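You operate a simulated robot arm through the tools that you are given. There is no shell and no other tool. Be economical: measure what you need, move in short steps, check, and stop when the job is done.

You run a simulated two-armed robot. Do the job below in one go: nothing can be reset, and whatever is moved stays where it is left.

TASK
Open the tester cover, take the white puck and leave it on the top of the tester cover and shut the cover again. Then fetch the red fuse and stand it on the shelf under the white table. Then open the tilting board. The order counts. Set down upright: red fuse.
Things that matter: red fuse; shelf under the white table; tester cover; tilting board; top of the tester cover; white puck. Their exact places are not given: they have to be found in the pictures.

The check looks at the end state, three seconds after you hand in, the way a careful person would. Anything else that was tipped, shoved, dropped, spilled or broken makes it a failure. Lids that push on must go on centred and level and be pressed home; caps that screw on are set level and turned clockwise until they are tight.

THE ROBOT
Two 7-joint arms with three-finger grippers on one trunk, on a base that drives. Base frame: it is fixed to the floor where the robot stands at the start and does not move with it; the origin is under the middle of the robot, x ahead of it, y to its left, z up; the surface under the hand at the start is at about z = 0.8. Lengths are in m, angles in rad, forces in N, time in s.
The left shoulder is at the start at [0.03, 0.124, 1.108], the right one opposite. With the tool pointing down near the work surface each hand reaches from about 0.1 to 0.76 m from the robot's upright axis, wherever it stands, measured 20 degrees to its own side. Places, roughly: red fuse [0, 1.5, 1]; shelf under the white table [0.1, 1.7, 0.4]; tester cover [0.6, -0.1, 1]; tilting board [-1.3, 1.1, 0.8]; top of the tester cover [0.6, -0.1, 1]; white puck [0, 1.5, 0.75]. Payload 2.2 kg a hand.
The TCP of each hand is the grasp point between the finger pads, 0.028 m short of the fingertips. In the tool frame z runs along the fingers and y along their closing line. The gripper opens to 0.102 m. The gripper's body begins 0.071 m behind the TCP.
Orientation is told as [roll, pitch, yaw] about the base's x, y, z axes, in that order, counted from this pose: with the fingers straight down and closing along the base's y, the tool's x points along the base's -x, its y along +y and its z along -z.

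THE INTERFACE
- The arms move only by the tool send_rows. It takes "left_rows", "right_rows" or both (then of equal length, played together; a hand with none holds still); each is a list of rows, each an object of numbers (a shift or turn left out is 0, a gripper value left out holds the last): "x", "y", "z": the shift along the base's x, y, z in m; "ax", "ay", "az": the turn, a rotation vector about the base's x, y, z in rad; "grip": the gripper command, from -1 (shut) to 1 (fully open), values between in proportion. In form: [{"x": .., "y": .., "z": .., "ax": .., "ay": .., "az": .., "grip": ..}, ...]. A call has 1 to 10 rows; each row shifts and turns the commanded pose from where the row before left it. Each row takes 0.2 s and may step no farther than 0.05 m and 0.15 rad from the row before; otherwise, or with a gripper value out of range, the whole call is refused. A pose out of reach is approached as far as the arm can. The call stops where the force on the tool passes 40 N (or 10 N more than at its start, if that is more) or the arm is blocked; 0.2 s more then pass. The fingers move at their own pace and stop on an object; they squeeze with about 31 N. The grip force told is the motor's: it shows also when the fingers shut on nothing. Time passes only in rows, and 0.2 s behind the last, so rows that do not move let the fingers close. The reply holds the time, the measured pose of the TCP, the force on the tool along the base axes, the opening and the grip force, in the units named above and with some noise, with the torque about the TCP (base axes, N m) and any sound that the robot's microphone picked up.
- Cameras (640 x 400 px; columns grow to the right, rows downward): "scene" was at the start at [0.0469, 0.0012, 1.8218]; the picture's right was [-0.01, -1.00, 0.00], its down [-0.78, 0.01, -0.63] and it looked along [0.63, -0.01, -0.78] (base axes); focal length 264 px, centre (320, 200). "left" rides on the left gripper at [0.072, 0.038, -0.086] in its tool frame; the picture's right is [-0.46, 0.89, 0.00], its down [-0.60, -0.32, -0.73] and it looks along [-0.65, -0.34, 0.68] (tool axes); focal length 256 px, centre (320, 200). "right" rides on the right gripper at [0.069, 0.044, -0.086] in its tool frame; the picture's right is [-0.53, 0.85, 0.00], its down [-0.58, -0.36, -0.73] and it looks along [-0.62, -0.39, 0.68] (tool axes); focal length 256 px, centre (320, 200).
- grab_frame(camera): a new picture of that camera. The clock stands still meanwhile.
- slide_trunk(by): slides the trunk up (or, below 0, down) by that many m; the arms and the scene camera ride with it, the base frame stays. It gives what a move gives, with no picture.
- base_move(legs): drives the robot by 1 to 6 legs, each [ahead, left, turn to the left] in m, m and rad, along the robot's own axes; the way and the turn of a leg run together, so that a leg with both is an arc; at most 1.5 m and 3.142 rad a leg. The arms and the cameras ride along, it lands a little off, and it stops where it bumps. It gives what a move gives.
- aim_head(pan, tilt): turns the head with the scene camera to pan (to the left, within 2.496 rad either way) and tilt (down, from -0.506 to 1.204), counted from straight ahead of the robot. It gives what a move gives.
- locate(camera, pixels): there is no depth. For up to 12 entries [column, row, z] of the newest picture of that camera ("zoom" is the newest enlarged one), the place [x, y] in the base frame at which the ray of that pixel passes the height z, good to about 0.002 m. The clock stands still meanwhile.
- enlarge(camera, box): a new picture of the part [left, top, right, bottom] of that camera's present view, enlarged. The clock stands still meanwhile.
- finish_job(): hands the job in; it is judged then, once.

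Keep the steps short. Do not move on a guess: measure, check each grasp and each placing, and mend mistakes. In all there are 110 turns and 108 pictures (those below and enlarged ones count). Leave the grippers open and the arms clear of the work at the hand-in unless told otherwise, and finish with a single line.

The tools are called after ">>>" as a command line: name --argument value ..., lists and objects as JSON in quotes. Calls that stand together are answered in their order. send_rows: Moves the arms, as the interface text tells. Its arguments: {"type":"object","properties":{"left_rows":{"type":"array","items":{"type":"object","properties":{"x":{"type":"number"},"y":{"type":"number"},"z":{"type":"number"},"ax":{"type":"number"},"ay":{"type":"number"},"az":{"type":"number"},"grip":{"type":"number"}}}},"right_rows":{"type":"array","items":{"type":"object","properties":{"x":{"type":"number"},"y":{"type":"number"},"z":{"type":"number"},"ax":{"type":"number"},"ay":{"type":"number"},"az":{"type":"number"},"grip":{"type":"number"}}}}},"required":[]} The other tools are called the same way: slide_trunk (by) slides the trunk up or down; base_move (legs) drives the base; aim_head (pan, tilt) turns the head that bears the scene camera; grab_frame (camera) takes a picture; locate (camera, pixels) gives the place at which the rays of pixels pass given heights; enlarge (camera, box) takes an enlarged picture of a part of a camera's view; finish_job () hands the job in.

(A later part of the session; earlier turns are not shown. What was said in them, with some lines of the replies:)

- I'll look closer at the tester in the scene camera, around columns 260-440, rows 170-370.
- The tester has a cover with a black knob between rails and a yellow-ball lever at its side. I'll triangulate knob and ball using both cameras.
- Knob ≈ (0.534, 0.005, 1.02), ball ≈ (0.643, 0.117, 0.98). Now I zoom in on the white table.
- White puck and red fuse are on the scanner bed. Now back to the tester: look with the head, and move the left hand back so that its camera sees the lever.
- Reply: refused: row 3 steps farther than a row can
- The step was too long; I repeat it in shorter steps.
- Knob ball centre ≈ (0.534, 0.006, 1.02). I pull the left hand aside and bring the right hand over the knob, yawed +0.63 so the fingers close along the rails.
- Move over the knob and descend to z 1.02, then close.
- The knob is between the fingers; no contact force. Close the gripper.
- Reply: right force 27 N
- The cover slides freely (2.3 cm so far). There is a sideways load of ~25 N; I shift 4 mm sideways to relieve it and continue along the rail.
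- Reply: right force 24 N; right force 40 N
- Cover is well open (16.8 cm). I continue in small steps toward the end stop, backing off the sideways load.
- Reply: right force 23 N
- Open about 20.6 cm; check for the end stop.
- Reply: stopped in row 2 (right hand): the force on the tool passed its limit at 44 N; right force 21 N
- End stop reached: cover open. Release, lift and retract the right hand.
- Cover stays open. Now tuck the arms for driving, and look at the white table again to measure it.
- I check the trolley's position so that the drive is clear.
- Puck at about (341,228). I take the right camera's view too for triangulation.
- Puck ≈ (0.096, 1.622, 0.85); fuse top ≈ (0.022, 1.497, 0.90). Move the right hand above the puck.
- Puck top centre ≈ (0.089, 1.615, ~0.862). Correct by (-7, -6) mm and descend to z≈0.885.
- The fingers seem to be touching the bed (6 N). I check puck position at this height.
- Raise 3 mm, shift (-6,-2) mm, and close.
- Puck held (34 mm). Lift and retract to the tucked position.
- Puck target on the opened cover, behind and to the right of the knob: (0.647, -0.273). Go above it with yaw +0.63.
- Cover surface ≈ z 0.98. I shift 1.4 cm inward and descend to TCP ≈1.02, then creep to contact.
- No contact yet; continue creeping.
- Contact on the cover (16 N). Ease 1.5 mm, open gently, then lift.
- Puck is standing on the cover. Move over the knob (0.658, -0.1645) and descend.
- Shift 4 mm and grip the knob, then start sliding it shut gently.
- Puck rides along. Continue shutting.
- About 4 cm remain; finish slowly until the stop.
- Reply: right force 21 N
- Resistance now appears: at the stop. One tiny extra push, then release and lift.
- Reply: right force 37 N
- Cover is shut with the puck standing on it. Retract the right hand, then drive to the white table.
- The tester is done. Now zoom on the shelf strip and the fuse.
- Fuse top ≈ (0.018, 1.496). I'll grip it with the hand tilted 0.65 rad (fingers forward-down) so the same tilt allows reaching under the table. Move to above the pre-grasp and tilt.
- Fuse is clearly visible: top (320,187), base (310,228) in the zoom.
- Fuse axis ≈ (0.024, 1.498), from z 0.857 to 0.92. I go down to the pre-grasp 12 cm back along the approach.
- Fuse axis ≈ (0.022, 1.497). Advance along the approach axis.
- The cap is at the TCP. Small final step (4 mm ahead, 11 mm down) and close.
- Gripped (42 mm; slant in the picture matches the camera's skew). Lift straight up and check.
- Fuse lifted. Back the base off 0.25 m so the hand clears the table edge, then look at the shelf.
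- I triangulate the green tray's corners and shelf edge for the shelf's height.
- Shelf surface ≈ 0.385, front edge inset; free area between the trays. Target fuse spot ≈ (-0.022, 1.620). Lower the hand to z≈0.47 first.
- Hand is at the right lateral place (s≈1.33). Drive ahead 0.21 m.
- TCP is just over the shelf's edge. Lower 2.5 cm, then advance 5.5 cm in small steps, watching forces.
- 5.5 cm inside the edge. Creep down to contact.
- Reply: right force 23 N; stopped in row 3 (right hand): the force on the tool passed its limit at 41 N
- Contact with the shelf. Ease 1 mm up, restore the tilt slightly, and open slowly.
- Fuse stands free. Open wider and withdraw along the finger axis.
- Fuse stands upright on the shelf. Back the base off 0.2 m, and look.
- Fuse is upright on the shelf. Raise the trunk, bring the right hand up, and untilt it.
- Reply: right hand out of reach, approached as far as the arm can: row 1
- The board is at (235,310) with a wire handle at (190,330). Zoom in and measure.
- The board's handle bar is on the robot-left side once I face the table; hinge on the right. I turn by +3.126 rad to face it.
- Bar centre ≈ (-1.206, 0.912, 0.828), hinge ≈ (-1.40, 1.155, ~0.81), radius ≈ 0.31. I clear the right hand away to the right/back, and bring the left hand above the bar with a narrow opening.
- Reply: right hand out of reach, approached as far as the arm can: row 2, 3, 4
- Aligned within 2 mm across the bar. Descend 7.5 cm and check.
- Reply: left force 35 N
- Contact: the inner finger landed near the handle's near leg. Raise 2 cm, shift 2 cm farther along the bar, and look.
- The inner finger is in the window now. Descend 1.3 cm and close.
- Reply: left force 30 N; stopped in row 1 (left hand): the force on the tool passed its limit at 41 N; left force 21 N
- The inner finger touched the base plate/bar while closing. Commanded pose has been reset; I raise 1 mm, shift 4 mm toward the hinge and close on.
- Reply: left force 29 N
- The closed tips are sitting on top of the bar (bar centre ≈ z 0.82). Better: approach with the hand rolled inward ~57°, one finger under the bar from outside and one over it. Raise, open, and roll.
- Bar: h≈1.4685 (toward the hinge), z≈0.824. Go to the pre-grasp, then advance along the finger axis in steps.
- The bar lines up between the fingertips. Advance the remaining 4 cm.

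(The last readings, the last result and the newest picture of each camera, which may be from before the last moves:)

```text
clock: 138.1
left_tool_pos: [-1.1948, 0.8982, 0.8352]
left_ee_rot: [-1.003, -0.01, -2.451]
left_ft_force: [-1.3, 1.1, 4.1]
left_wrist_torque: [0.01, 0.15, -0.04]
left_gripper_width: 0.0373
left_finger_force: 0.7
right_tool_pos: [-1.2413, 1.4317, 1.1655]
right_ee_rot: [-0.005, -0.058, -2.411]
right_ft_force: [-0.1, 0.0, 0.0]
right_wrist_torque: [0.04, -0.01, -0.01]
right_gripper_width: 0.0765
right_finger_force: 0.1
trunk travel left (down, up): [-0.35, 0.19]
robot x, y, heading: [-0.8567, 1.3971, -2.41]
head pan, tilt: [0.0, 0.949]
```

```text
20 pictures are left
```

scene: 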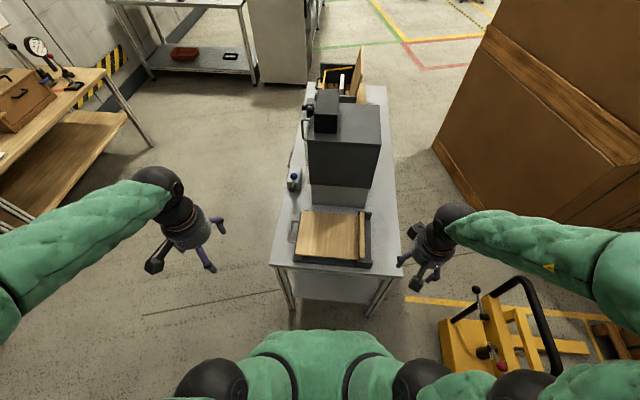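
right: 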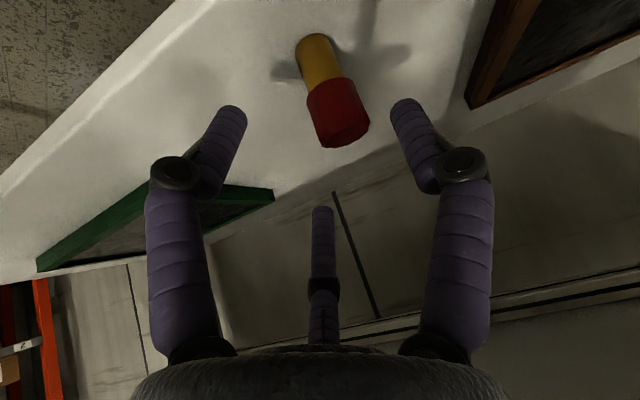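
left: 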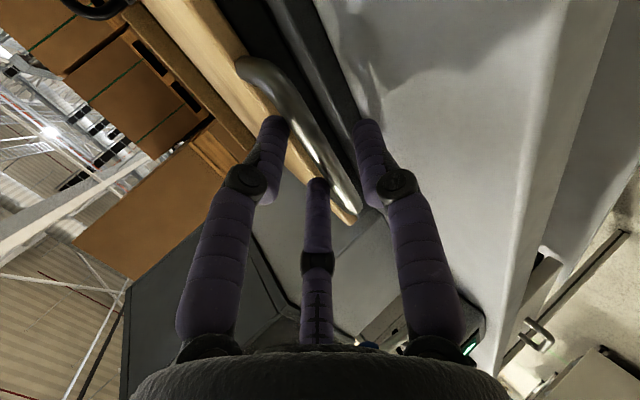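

Bar between the fingers with only light contact. Close.

>>> send_rows --left_rows '[{"grip": -0.5}, {"grip": -0.75}, {"grip": -1}, {}, {}]'

>>> grab_frame --camera "left"

```text
clock: 139.4
left_tool_pos: [-1.1974, 0.8989, 0.8387]
left_ee_rot: [-1.008, -0.013, -2.452]
left_ft_force: [-3.0, 7.4, 9.2]
left_wrist_torque: [-0.24, 0.88, 0.53]
left_gripper_width: 0.0198
left_finger_force: 44.3
right_tool_pos: [-1.2405, 1.4324, 1.1665]
right_ee_rot: [-0.007, -0.06, -2.409]
right_ft_force: [0.0, 0.2, -0.4]
right_wrist_torque: [0.0, 0.01, 0.02]
right_gripper_width: 0.0766
right_finger_force: 0.1
trunk travel left (down, up): [-0.35, 0.19]
robot x, y, heading: [-0.8556, 1.3968, -2.418]
head pan, tilt: [0.0, 0.949]
stopped in row 5 (left hand): the force on the tool passed its limit at 40 N (the readings are from after the stop); the commanded pose is now the measured one
```

```text
19 pictures are left
```

left: 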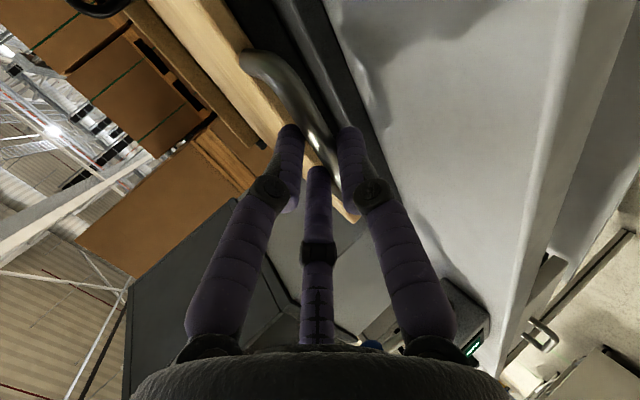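

Handle gripped. Test lift of 1.5 cm.

>>> send_rows --left_rows '[{"z": 0.008, "grip": -1}, {"z": 0.008, "ax": -0.0389, "ay": -0.0315}, {}]'

>>> enlarge --camera "scene" --box '[250, 190, 398, 282]'

```text
clock: 140.2
left_tool_pos: [-1.1981, 0.8999, 0.8538]
left_ee_rot: [-0.955, -0.013, -2.452]
left_ft_force: [-11.1, 11.5, -0.6]
left_wrist_torque: [-0.16, 0.85, -0.14]
left_gripper_width: 0.0196
left_finger_force: 45.1
right_tool_pos: [-1.242, 1.4322, 1.1657]
right_ee_rot: [-0.002, -0.056, -2.411]
right_ft_force: [-0.2, 0.1, -0.4]
right_wrist_torque: [-0.01, 0.01, -0.02]
right_gripper_width: 0.0765
right_finger_force: 0.0
trunk travel left (down, up): [-0.35, 0.19]
robot x, y, heading: [-0.8583, 1.3988, -2.416]
head pan, tilt: [0.0, 0.949]
```

```text
4.32 times, centred on (324, 236) of scene
```

zoom: 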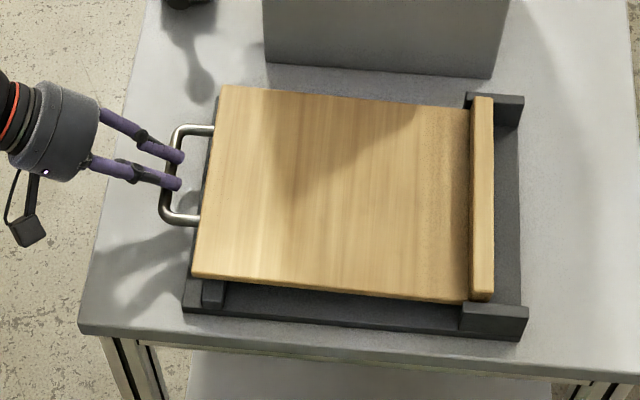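

The board lifts easily. Follow the arc with the tool turning along (4 rows of 0.12 rad).

>>> send_rows --left_rows '[{"x": -0.0044, "y": 0.0054, "z": 0.0386, "ax": -0.0932, "ay": -0.0756}, {"x": -0.0073, "y": 0.009, "z": 0.0375, "ax": -0.0932, "ay": -0.0756}, {"x": -0.01, "y": 0.0124, "z": 0.0358, "ax": -0.0932, "ay": -0.0756}]'

>>> enlarge --camera "scene" --box '[240, 170, 416, 280]'

```text
clock: 141.0
left_tool_pos: [-1.217, 0.9238, 0.968]
left_ee_rot: [-0.592, -0.015, -2.457]
left_ft_force: [4.5, 12.7, -1.1]
left_wrist_torque: [-0.54, 1.12, -0.53]
left_gripper_width: 0.02
left_finger_force: 44.7
right_tool_pos: [-1.2424, 1.4332, 1.1654]
right_ee_rot: [-0.003, -0.059, -2.411]
right_ft_force: [-0.1, 0.0, 0.9]
right_wrist_torque: [0.0, -0.03, -0.01]
right_gripper_width: 0.0765
right_finger_force: 0.0
trunk travel left (down, up): [-0.35, 0.19]
robot x, y, heading: [-0.8541, 1.3995, -2.413]
head pan, tilt: [0.0, 0.949]
```

```text
3.64 times, centred on (328, 225) of scene
```

zoom: 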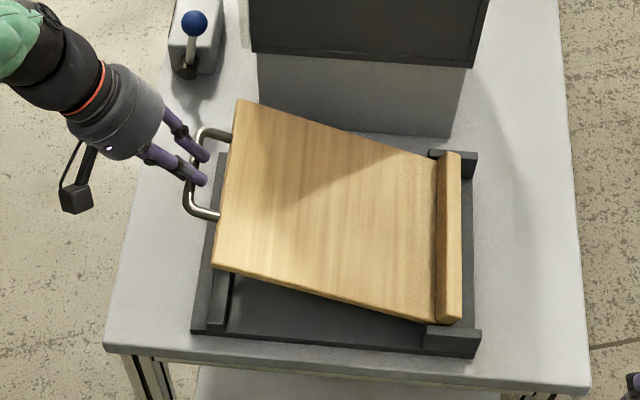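

Works well; continue.

>>> send_rows --left_rows '[{"x": -0.0127, "y": 0.0156, "z": 0.0337, "ax": -0.0932, "ay": -0.0756}, {"x": -0.0151, "y": 0.0186, "z": 0.031, "ax": -0.0932, "ay": -0.0756}, {"x": -0.0174, "y": 0.0214, "z": 0.0279, "ax": -0.0932, "ay": -0.0756}]'

>>> send_rows --left_rows '[{"x": -0.0193, "y": 0.0239, "z": 0.0244, "ax": -0.0932, "ay": -0.0756}, {"x": -0.0211, "y": 0.026, "z": 0.0206, "ax": -0.0932, "ay": -0.0756}]'

>>> enlarge --camera "scene" --box '[240, 140, 432, 260]'

```text
clock: 141.8
left_tool_pos: [-1.2599, 0.9812, 1.0637]
left_ee_rot: [-0.233, -0.019, -2.463]
left_ft_force: [31.3, 0.1, 16.0]
left_wrist_torque: [-0.31, -0.65, -1.06]
left_gripper_width: 0.02
left_finger_force: 44.6
right_tool_pos: [-1.2387, 1.4333, 1.167]
right_ee_rot: [-0.006, -0.06, -2.409]
right_ft_force: [-0.2, 0.8, 0.1]
right_wrist_torque: [-0.06, -0.04, 0.01]
right_gripper_width: 0.0766
right_finger_force: 0.0
trunk travel left (down, up): [-0.35, 0.19]
robot x, y, heading: [-0.8574, 1.3961, -2.41]
head pan, tilt: [0.0, 0.949]
```

```text
clock: 142.2
left_tool_pos: [-1.2772, 1.006, 1.09]
left_ee_rot: [-0.109, -0.02, -2.465]
left_ft_force: [21.1, 0.0, 20.1]
left_wrist_torque: [0.05, -0.52, -0.84]
left_gripper_width: 0.0201
left_finger_force: 45.2
right_tool_pos: [-1.2395, 1.4345, 1.1659]
right_ee_rot: [-0.003, -0.06, -2.41]
right_ft_force: [-0.4, 0.9, 0.1]
right_wrist_torque: [-0.07, 0.0, 0.02]
right_gripper_width: 0.0766
right_finger_force: 0.1
trunk travel left (down, up): [-0.35, 0.19]
robot x, y, heading: [-0.8576, 1.4027, -2.416]
head pan, tilt: [0.0, 0.949]
stopped in row 2 (left hand): the force on the tool passed its limit at 52 N (the readings are from after the stop); the commanded pose is now the measured one
```

```text
3.33 times, centred on (336, 200) of scene
```

zoom: 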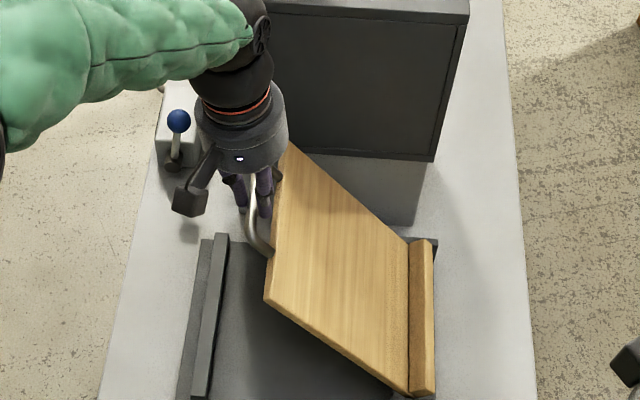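

Board ~60° up; residual force pushes outward and toward the robot. Relax by ~5 mm radially and 5 mm toward the robot and check.

>>> send_rows --left_rows '[{"x": 0.0055, "y": 0.0012, "z": 0.004}, {}]'

>>> locate --camera "zoom" --pixels '[[272, 152, 0.95], [272, 152, 1.0], [435, 160, 0.95], [435, 160, 1.0], [265, 12, 1.1], [240, 160, 1.2], [285, 150, 1.05]]'

>>> grab_frame --camera "left"

```text
clock: 142.8
left_tool_pos: [-1.2775, 1.0053, 1.0896]
left_ee_rot: [-0.116, -0.021, -2.466]
left_ft_force: [-3.7, -7.1, 0.4]
left_wrist_torque: [-0.14, 0.12, -0.9]
left_gripper_width: 0.02
left_finger_force: 44.5
right_tool_pos: [-1.2416, 1.4294, 1.165]
right_ee_rot: [-0.005, -0.057, -2.411]
right_ft_force: [-0.8, -0.3, 0.5]
right_wrist_torque: [0.0, -0.01, -0.03]
right_gripper_width: 0.0765
right_finger_force: 0.1
trunk travel left (down, up): [-0.35, 0.19]
robot x, y, heading: [-0.8572, 1.3964, -2.413]
head pan, tilt: [0.0, 0.949]
```

```text
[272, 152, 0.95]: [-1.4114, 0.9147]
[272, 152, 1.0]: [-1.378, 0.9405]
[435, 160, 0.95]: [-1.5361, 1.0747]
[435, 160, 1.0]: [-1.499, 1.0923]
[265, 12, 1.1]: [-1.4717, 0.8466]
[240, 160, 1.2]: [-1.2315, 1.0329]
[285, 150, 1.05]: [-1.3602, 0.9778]
```

```text
15 pictures are left
```

left: 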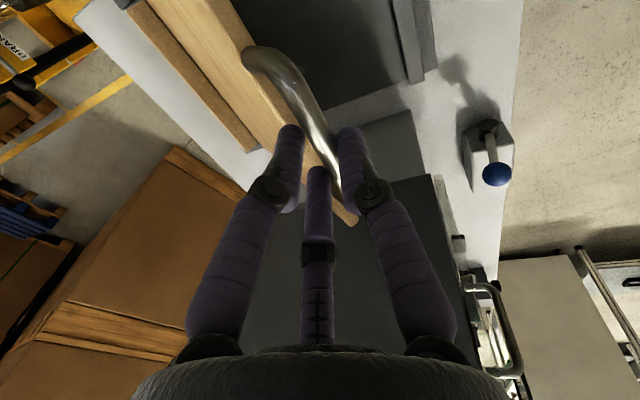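

Forces are near zero; refitted hinge: h 1.784, z 0.824, R 0.33; board ≈51°. Continue along the corrected arc.

>>> send_rows --left_rows '[{"x": -0.0209, "y": 0.0258, "z": 0.0218, "ax": -0.0544, "ay": -0.0441}, {"x": -0.0224, "y": 0.0277, "z": 0.0177, "ax": -0.0544, "ay": -0.0441}]'

>>> send_rows --left_rows '[{"x": -0.0236, "y": 0.0291, "z": 0.0133, "ax": -0.0544, "ay": -0.0441}, {}]'

```text
clock: 143.4
left_tool_pos: [-1.3047, 1.0423, 1.1208]
left_ee_rot: [0.015, -0.012, -2.465]
left_ft_force: [1.8, -7.5, -2.7]
left_wrist_torque: [0.17, -0.34, -0.54]
left_gripper_width: 0.0202
left_finger_force: 44.8
right_tool_pos: [-1.2418, 1.4296, 1.1652]
right_ee_rot: [-0.005, -0.057, -2.408]
right_ft_force: [-0.2, 0.2, -0.9]
right_wrist_torque: [-0.02, -0.01, 0.02]
right_gripper_width: 0.0764
right_finger_force: 0.0
trunk travel left (down, up): [-0.35, 0.19]
robot x, y, heading: [-0.8546, 1.3951, -2.408]
head pan, tilt: [0.0, 0.949]
stopped in row 2 (left hand): the force on the tool passed its limit at 64 N (the readings are from after the stop); the commanded pose is now the measured one
```

```text
clock: 143.7
left_tool_pos: [-1.3072, 1.0436, 1.1202]
left_ee_rot: [0.053, -0.005, -2.464]
left_ft_force: [7.7, -14.4, -5.3]
left_wrist_torque: [-0.26, 0.12, -0.68]
left_gripper_width: 0.02
left_finger_force: 44.6
right_tool_pos: [-1.2419, 1.4287, 1.1655]
right_ee_rot: [-0.005, -0.058, -2.411]
right_ft_force: [-0.7, -0.1, 0.5]
right_wrist_torque: [-0.05, -0.03, 0.0]
right_gripper_width: 0.0766
right_finger_force: 0.0
trunk travel left (down, up): [-0.35, 0.19]
robot x, y, heading: [-0.8567, 1.3944, -2.412]
head pan, tilt: [0.0, 0.949]
stopped in row 1 (left hand): the force on the tool passed its limit at 61 N (the readings are from after the stop); the commanded pose is now the measured one
```

The motion is blocked at about 60°. Look.

>>> enlarge --camera "scene" --box '[240, 130, 432, 260]'

>>> grab_frame --camera "left"

```text
3.08 times, centred on (336, 195) of scene
```

zoom: 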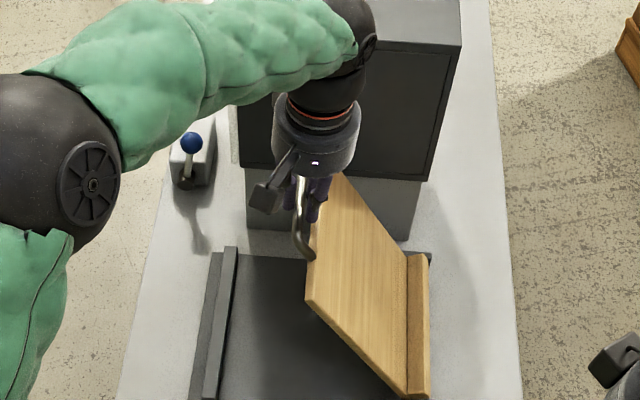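

```text
13 pictures are left
```

left: 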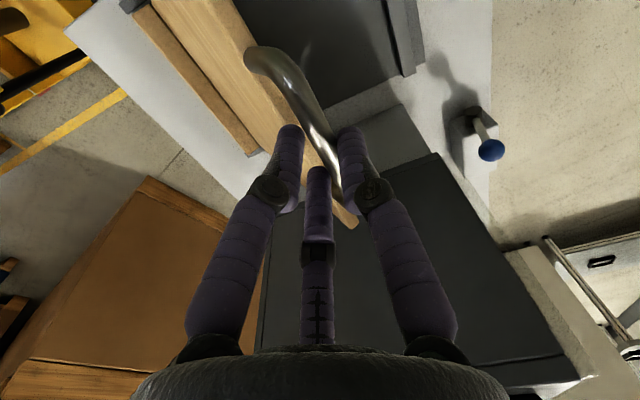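

Forces oppose tangentially: maybe the end stop. Test with small slow tangential steps.

>>> send_rows --left_rows '[{"x": -0.0028, "y": 0.0035, "z": 0.0022}, {"x": -0.0028, "y": 0.0035, "z": 0.0022}, {}]'

>>> send_rows --left_rows '[{"x": -0.0028, "y": 0.0035, "z": 0.0022}, {}]'

```text
clock: 144.3
left_tool_pos: [-1.306, 1.043, 1.1187]
left_ee_rot: [0.063, 0.001, -2.463]
left_ft_force: [7.1, -17.5, -5.9]
left_wrist_torque: [-0.74, 0.05, -0.88]
left_gripper_width: 0.0204
left_finger_force: 45.4
right_tool_pos: [-1.2433, 1.4275, 1.1641]
right_ee_rot: [-0.005, -0.058, -2.406]
right_ft_force: [0.0, -0.3, 0.2]
right_wrist_torque: [-0.04, -0.01, -0.01]
right_gripper_width: 0.0764
right_finger_force: 0.1
trunk travel left (down, up): [-0.35, 0.19]
robot x, y, heading: [-0.8536, 1.3957, -2.405]
head pan, tilt: [0.0, 0.949]
stopped in row 2 (left hand): the force on the tool passed its limit at 44 N (the readings are from after the stop); the commanded pose is now the measured one
```

```text
clock: 144.9
left_tool_pos: [-1.3067, 1.0438, 1.1209]
left_ee_rot: [0.06, 0.006, -2.461]
left_ft_force: [18.7, -31.0, -15.1]
left_wrist_torque: [-0.76, -0.3, -0.59]
left_gripper_width: 0.0203
left_finger_force: 44.7
right_tool_pos: [-1.2394, 1.4253, 1.1663]
right_ee_rot: [-0.009, -0.055, -2.404]
right_ft_force: [0.3, -0.7, 0.7]
right_wrist_torque: [-0.01, -0.02, 0.02]
right_gripper_width: 0.0765
right_finger_force: 0.1
trunk travel left (down, up): [-0.35, 0.19]
robot x, y, heading: [-0.8523, 1.3986, -2.409]
head pan, tilt: [0.0, 0.949]
```

A firm stop: this is the board's end of travel. Ease off, then open the fingers just a few mm to see whether the board stays.

>>> send_rows --left_rows '[{"x": 0.0018, "y": -0.0023, "z": -0.0014}, {"grip": -0.5}, {}, {}, {}]'

>>> grab_frame --camera "left"

```text
clock: 146.1
left_tool_pos: [-1.308, 1.048, 1.1203]
left_ee_rot: [0.057, 0.0, -2.462]
left_ft_force: [0.8, -1.5, 5.1]
left_wrist_torque: [-0.18, -0.03, -0.05]
left_gripper_width: 0.0271
left_finger_force: 0.8
right_tool_pos: [-1.2395, 1.4289, 1.1661]
right_ee_rot: [-0.005, -0.06, -2.407]
right_ft_force: [-0.1, -1.0, -0.2]
right_wrist_torque: [-0.02, 0.02, 0.01]
right_gripper_width: 0.0765
right_finger_force: 0.1
trunk travel left (down, up): [-0.35, 0.19]
robot x, y, heading: [-0.8552, 1.3968, -2.408]
head pan, tilt: [0.0, 0.949]
```

```text
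12 pictures are left
```

left: 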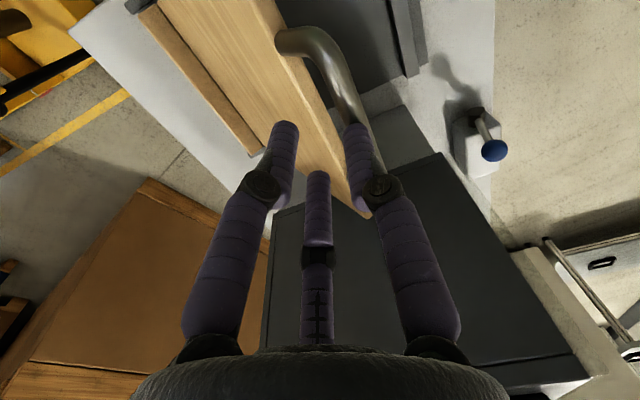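

The bar may be leaning on the outer finger. I move 8 mm back along the arc and see if the board follows.

>>> send_rows --left_rows '[{"x": 0.0025, "y": -0.0031, "z": -0.002}, {"x": 0.002, "y": -0.0025, "z": -0.0015}, {}]'

>>> grab_frame --camera "left"

```text
clock: 146.9
left_tool_pos: [-1.3036, 1.0433, 1.1184]
left_ee_rot: [0.06, 0.003, -2.462]
left_ft_force: [-0.1, 0.7, -0.6]
left_wrist_torque: [-0.03, -0.01, 0.01]
left_gripper_width: 0.0253
left_finger_force: 0.1
right_tool_pos: [-1.2401, 1.429, 1.1655]
right_ee_rot: [-0.005, -0.058, -2.405]
right_ft_force: [1.1, 0.6, 0.4]
right_wrist_torque: [0.01, -0.01, -0.02]
right_gripper_width: 0.0765
right_finger_force: 0.0
trunk travel left (down, up): [-0.35, 0.19]
robot x, y, heading: [-0.8551, 1.4001, -2.41]
head pan, tilt: [0.0, 0.949]
```

```text
11 pictures are left
```

left: 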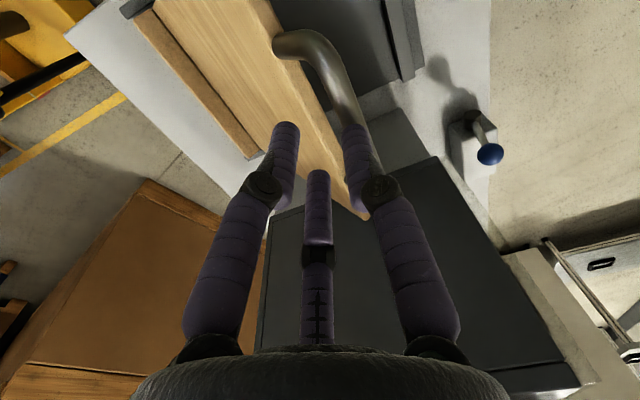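

Forces are zero. I move another 2 cm back along the arc and compare via the scene view.

>>> send_rows --left_rows '[{"x": 0.0056, "y": -0.0069, "z": -0.0045}, {"x": 0.0056, "y": -0.0069, "z": -0.0045}, {}]'

>>> enlarge --camera "scene" --box '[240, 130, 432, 260]'

```text
clock: 147.7
left_tool_pos: [-1.292, 1.0295, 1.109]
left_ee_rot: [0.06, 0.0, -2.462]
left_ft_force: [-0.7, -0.3, 0.4]
left_wrist_torque: [-0.02, 0.03, -0.03]
left_gripper_width: 0.0255
left_finger_force: 0.1
right_tool_pos: [-1.2426, 1.4293, 1.1651]
right_ee_rot: [-0.005, -0.059, -2.408]
right_ft_force: [0.0, 0.2, -0.5]
right_wrist_torque: [0.0, -0.03, -0.03]
right_gripper_width: 0.0765
right_finger_force: 0.0
trunk travel left (down, up): [-0.35, 0.19]
robot x, y, heading: [-0.8542, 1.4001, -2.407]
head pan, tilt: [0.0, 0.949]
```

```text
3.08 times, centred on (336, 195) of scene
```

zoom: 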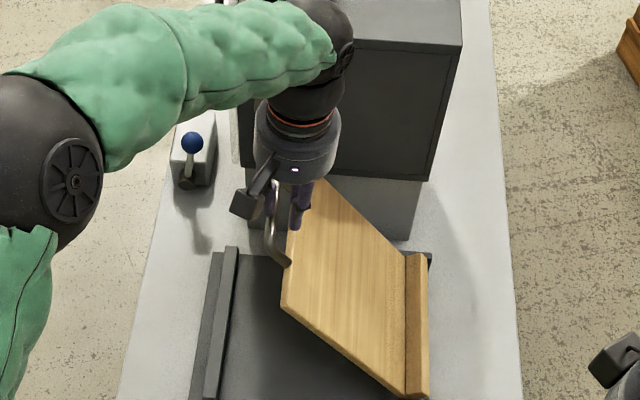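

The board came back with the hand; unclear whether by gravity or dragged by the inner finger. I push it back to the stop, then open a bit more and compare.

>>> send_rows --left_rows '[{"grip": 0.0}, {}, {}, {}]'

>>> enlarge --camera "scene" --box '[240, 130, 432, 260]'

```text
clock: 148.7
left_tool_pos: [-1.293, 1.0284, 1.1084]
left_ee_rot: [0.058, 0.0, -2.463]
left_ft_force: [0.3, -0.5, 0.5]
left_wrist_torque: [0.03, -0.01, -0.03]
left_gripper_width: 0.0513
left_finger_force: 0.1
right_tool_pos: [-1.2421, 1.4298, 1.1651]
right_ee_rot: [-0.007, -0.059, -2.406]
right_ft_force: [-0.3, -0.2, -0.6]
right_wrist_torque: [0.0, 0.04, 0.04]
right_gripper_width: 0.0765
right_finger_force: 0.1
trunk travel left (down, up): [-0.35, 0.19]
robot x, y, heading: [-0.8519, 1.3954, -2.409]
head pan, tilt: [0.0, 0.949]
```

```text
3.08 times, centred on (336, 195) of scene
```

zoom: 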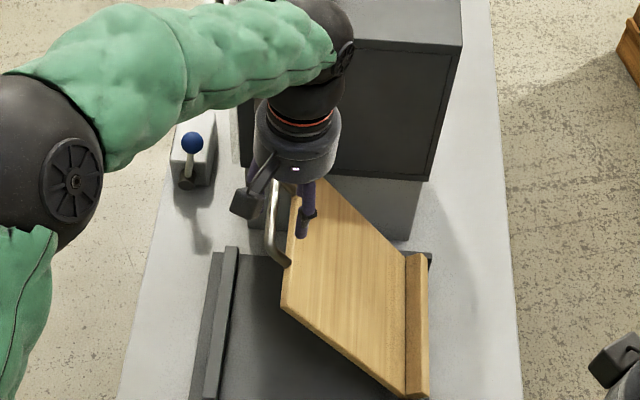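

The board did not move when the fingers opened: hinge friction holds it. Narrow the fingers again and push it back up to the stop, gently.

>>> send_rows --left_rows '[{"grip": -0.5}, {}, {"x": -0.004, "y": 0.0049, "z": 0.0036}, {"x": -0.004, "y": 0.0049, "z": 0.0034}, {"x": -0.004, "y": 0.0049, "z": 0.0032}, {"x": -0.0028, "y": 0.0035, "z": 0.0022}, {}]'

>>> send_rows --left_rows '[{"x": -0.0028, "y": 0.0035, "z": 0.0015}, {"x": -0.0022, "y": 0.0027, "z": 0.001}, {}]'

```text
clock: 150.3
left_tool_pos: [-1.3072, 1.0461, 1.1218]
left_ee_rot: [0.057, -0.001, -2.463]
left_ft_force: [-0.1, -0.3, -0.1]
left_wrist_torque: [-0.01, 0.01, 0.0]
left_gripper_width: 0.0252
left_finger_force: 0.0
right_tool_pos: [-1.2415, 1.4293, 1.1668]
right_ee_rot: [-0.004, -0.056, -2.406]
right_ft_force: [-0.3, 0.1, -0.2]
right_wrist_torque: [0.0, 0.01, -0.03]
right_gripper_width: 0.0763
right_finger_force: 0.0
trunk travel left (down, up): [-0.35, 0.19]
robot x, y, heading: [-0.8536, 1.3963, -2.405]
head pan, tilt: [0.0, 0.949]
```

```text
clock: 151.1
left_tool_pos: [-1.3126, 1.0555, 1.1235]
left_ee_rot: [0.058, -0.001, -2.463]
left_ft_force: [-0.3, 0.2, 0.0]
left_wrist_torque: [0.02, 0.01, -0.02]
left_gripper_width: 0.0258
left_finger_force: 0.0
right_tool_pos: [-1.2427, 1.4297, 1.1658]
right_ee_rot: [-0.005, -0.059, -2.405]
right_ft_force: [0.1, -0.3, -0.2]
right_wrist_torque: [0.01, -0.01, 0.04]
right_gripper_width: 0.0765
right_finger_force: 0.0
trunk travel left (down, up): [-0.35, 0.19]
robot x, y, heading: [-0.8524, 1.3948, -2.409]
head pan, tilt: [0.0, 0.949]
```

No stop force yet; look.

>>> enlarge --camera "scene" --box '[240, 130, 432, 260]'

>>> grab_frame --camera "left"

```text
3.08 times, centred on (336, 195) of scene
```

zoom: 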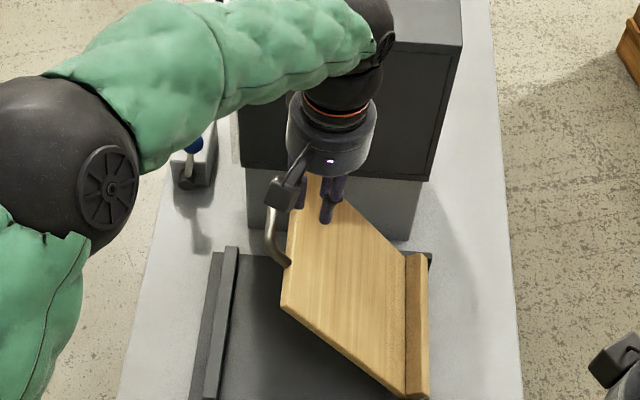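

```text
7 pictures are left
```

left: 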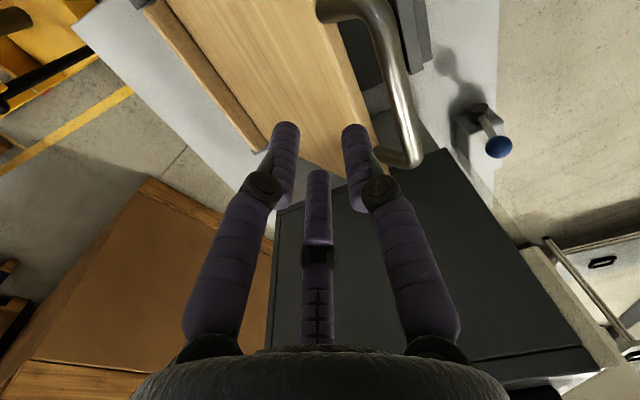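

The fingers had slipped over the bar, and the board stayed by friction at ~55°. I'll raise, go to the outer side of the bar, lower with closed fingers and push the bar inward to the stop.

>>> send_rows --left_rows '[{"z": 0.045, "grip": -1}, {"z": 0.015}, {"x": 0.0252, "y": -0.0311}, {"x": 0.0252, "y": -0.0311}, {"x": 0.004, "y": -0.005, "z": -0.04}, {"z": -0.04}, {"z": -0.02}, {}]'

>>> grab_frame --camera "left"

```text
clock: 152.9
left_tool_pos: [-1.2566, 0.9869, 1.0861]
left_ee_rot: [0.06, -0.001, -2.463]
left_ft_force: [-0.3, 0.0, 0.7]
left_wrist_torque: [0.0, 0.02, -0.03]
left_gripper_width: 0.0021
left_finger_force: 31.1
right_tool_pos: [-1.241, 1.4294, 1.1662]
right_ee_rot: [-0.004, -0.059, -2.408]
right_ft_force: [0.1, 0.2, 0.2]
right_wrist_torque: [0.01, 0.0, 0.0]
right_gripper_width: 0.0764
right_finger_force: 0.1
trunk travel left (down, up): [-0.35, 0.19]
robot x, y, heading: [-0.8533, 1.3943, -2.41]
head pan, tilt: [0.0, 0.949]
```

```text
6 pictures are left
```

left: 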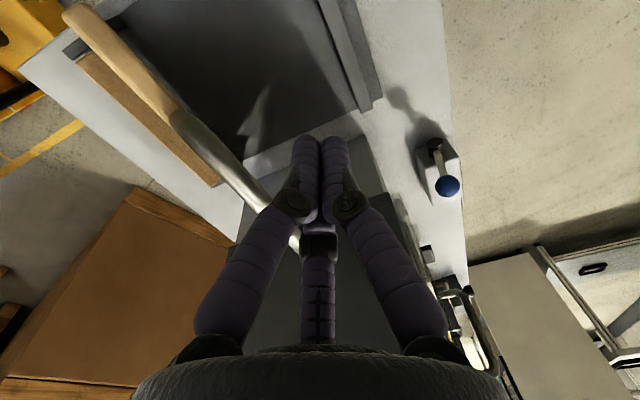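

The fingers are outside the bar. Push inward toward the hinge in small steps.

>>> send_rows --left_rows '[{"x": -0.0063, "y": 0.0078}, {"x": -0.0063, "y": 0.0078}, {"x": -0.0063, "y": 0.0078}, {"x": -0.0063, "y": 0.0078, "z": 0.004}, {"x": -0.0038, "y": 0.0047, "z": 0.003}, {}]'

>>> send_rows --left_rows '[{"x": -0.0038, "y": 0.0047, "z": 0.003}, {"x": -0.0032, "y": 0.0039, "z": 0.002}, {}]'

```text
clock: 154.3
left_tool_pos: [-1.2868, 1.0222, 1.0903]
left_ee_rot: [0.057, 0.002, -2.463]
left_ft_force: [2.3, -2.8, 1.5]
left_wrist_torque: [0.01, -0.02, -0.03]
left_gripper_width: 0.0018
left_finger_force: 31.0
right_tool_pos: [-1.2421, 1.4294, 1.1652]
right_ee_rot: [-0.005, -0.058, -2.408]
right_ft_force: [-0.3, 0.0, -0.3]
right_wrist_torque: [-0.04, 0.0, -0.04]
right_gripper_width: 0.0763
right_finger_force: 0.0
trunk travel left (down, up): [-0.35, 0.19]
robot x, y, heading: [-0.8541, 1.3962, -2.409]
head pan, tilt: [0.0, 0.949]
```

```text
clock: 155.1
left_tool_pos: [-1.2895, 1.027, 1.0937]
left_ee_rot: [0.06, 0.004, -2.46]
left_ft_force: [23.6, -20.1, -8.9]
left_wrist_torque: [-0.07, -0.03, -0.34]
left_gripper_width: 0.0022
left_finger_force: 30.9
right_tool_pos: [-1.2391, 1.4265, 1.1662]
right_ee_rot: [-0.007, -0.057, -2.405]
right_ft_force: [0.4, 0.0, 0.3]
right_wrist_torque: [0.0, -0.04, 0.0]
right_gripper_width: 0.0766
right_finger_force: 0.1
trunk travel left (down, up): [-0.35, 0.19]
robot x, y, heading: [-0.8563, 1.3987, -2.406]
head pan, tilt: [0.0, 0.949]
```

Stop reached (31 N). Withdraw outward, then up, and open the gripper; check the board.

>>> send_rows --left_rows '[{"x": 0.006, "y": -0.0075}, {"x": 0.012, "y": -0.015}, {"x": 0.025, "y": -0.031}, {"x": 0.025, "y": -0.031}, {"x": 0.02, "y": -0.025, "z": 0.02}, {"z": 0.045, "grip": 0.5}, {"z": 0.045, "grip": 1}, {"z": 0.03}]'

>>> enlarge --camera "scene" --box '[240, 130, 432, 260]'

```text
clock: 156.9
left_tool_pos: [-1.206, 0.9211, 1.2372]
left_ee_rot: [0.057, 0.0, -2.462]
left_ft_force: [0.2, 0.5, 0.3]
left_wrist_torque: [-0.02, 0.02, 0.01]
left_gripper_width: 0.1018
left_finger_force: 0.0
right_tool_pos: [-1.2416, 1.4298, 1.1657]
right_ee_rot: [-0.005, -0.058, -2.407]
right_ft_force: [0.5, 0.5, -0.4]
right_wrist_torque: [0.0, 0.01, 0.0]
right_gripper_width: 0.0766
right_finger_force: 0.1
trunk travel left (down, up): [-0.35, 0.19]
robot x, y, heading: [-0.857, 1.396, -2.414]
head pan, tilt: [0.0, 0.949]
```

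```text
3.08 times, centred on (336, 195) of scene
```

zoom: 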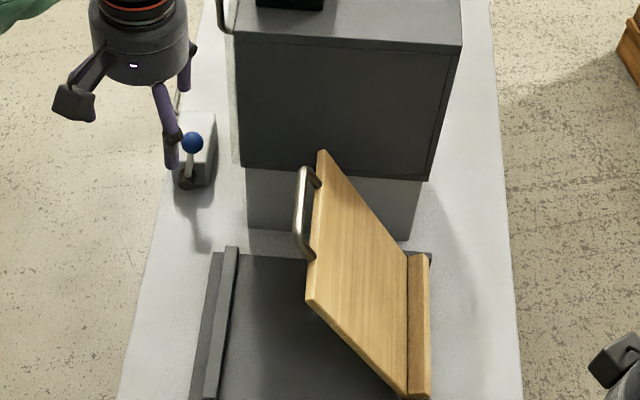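

Board stands open at its stop and holds. Retract the left hand, open the right gripper fully, and verify once more.

>>> send_rows --left_rows '[{"x": 0.045, "y": 0.005}, {"x": 0.045, "y": 0.01}, {"x": 0.045, "y": 0.01}, {"x": 0.045, "y": 0.01}, {"x": 0.045, "y": 0.01}, {"x": 0.045, "y": 0.01}, {}, {}]' --right_rows '[{"grip": 1}, {}, {}, {}, {}, {}, {}, {}]'

>>> grab_frame --camera "scene"

```text
clock: 158.7
left_tool_pos: [-0.9343, 0.9763, 1.2361]
left_ee_rot: [0.058, -0.001, -2.462]
left_ft_force: [0.7, -0.9, -0.7]
left_wrist_torque: [0.02, 0.01, 0.04]
left_gripper_width: 0.1021
left_finger_force: 0.0
right_tool_pos: [-1.2407, 1.4304, 1.1668]
right_ee_rot: [-0.004, -0.06, -2.406]
right_ft_force: [0.3, 0.6, 0.4]
right_wrist_torque: [-0.03, 0.03, 0.02]
right_gripper_width: 0.1022
right_finger_force: 0.1
trunk travel left (down, up): [-0.35, 0.19]
robot x, y, heading: [-0.8564, 1.3992, -2.408]
head pan, tilt: [0.0, 0.949]
```

```text
4 pictures are left
```

scene: 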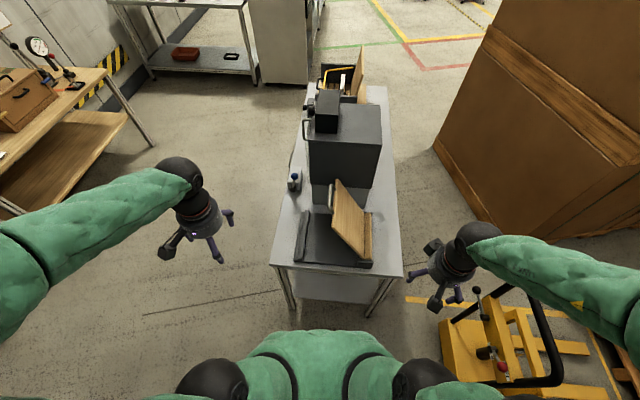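

The board stays open, the arms are clear and the grippers are open, so I hand in.

>>> finish_job

```text
The job is handed in.
```

The white puck is on the shut tester cover, the red fuse stands upright on the shelf under the white table, and the tilting board is open against its stop, about 60° up.
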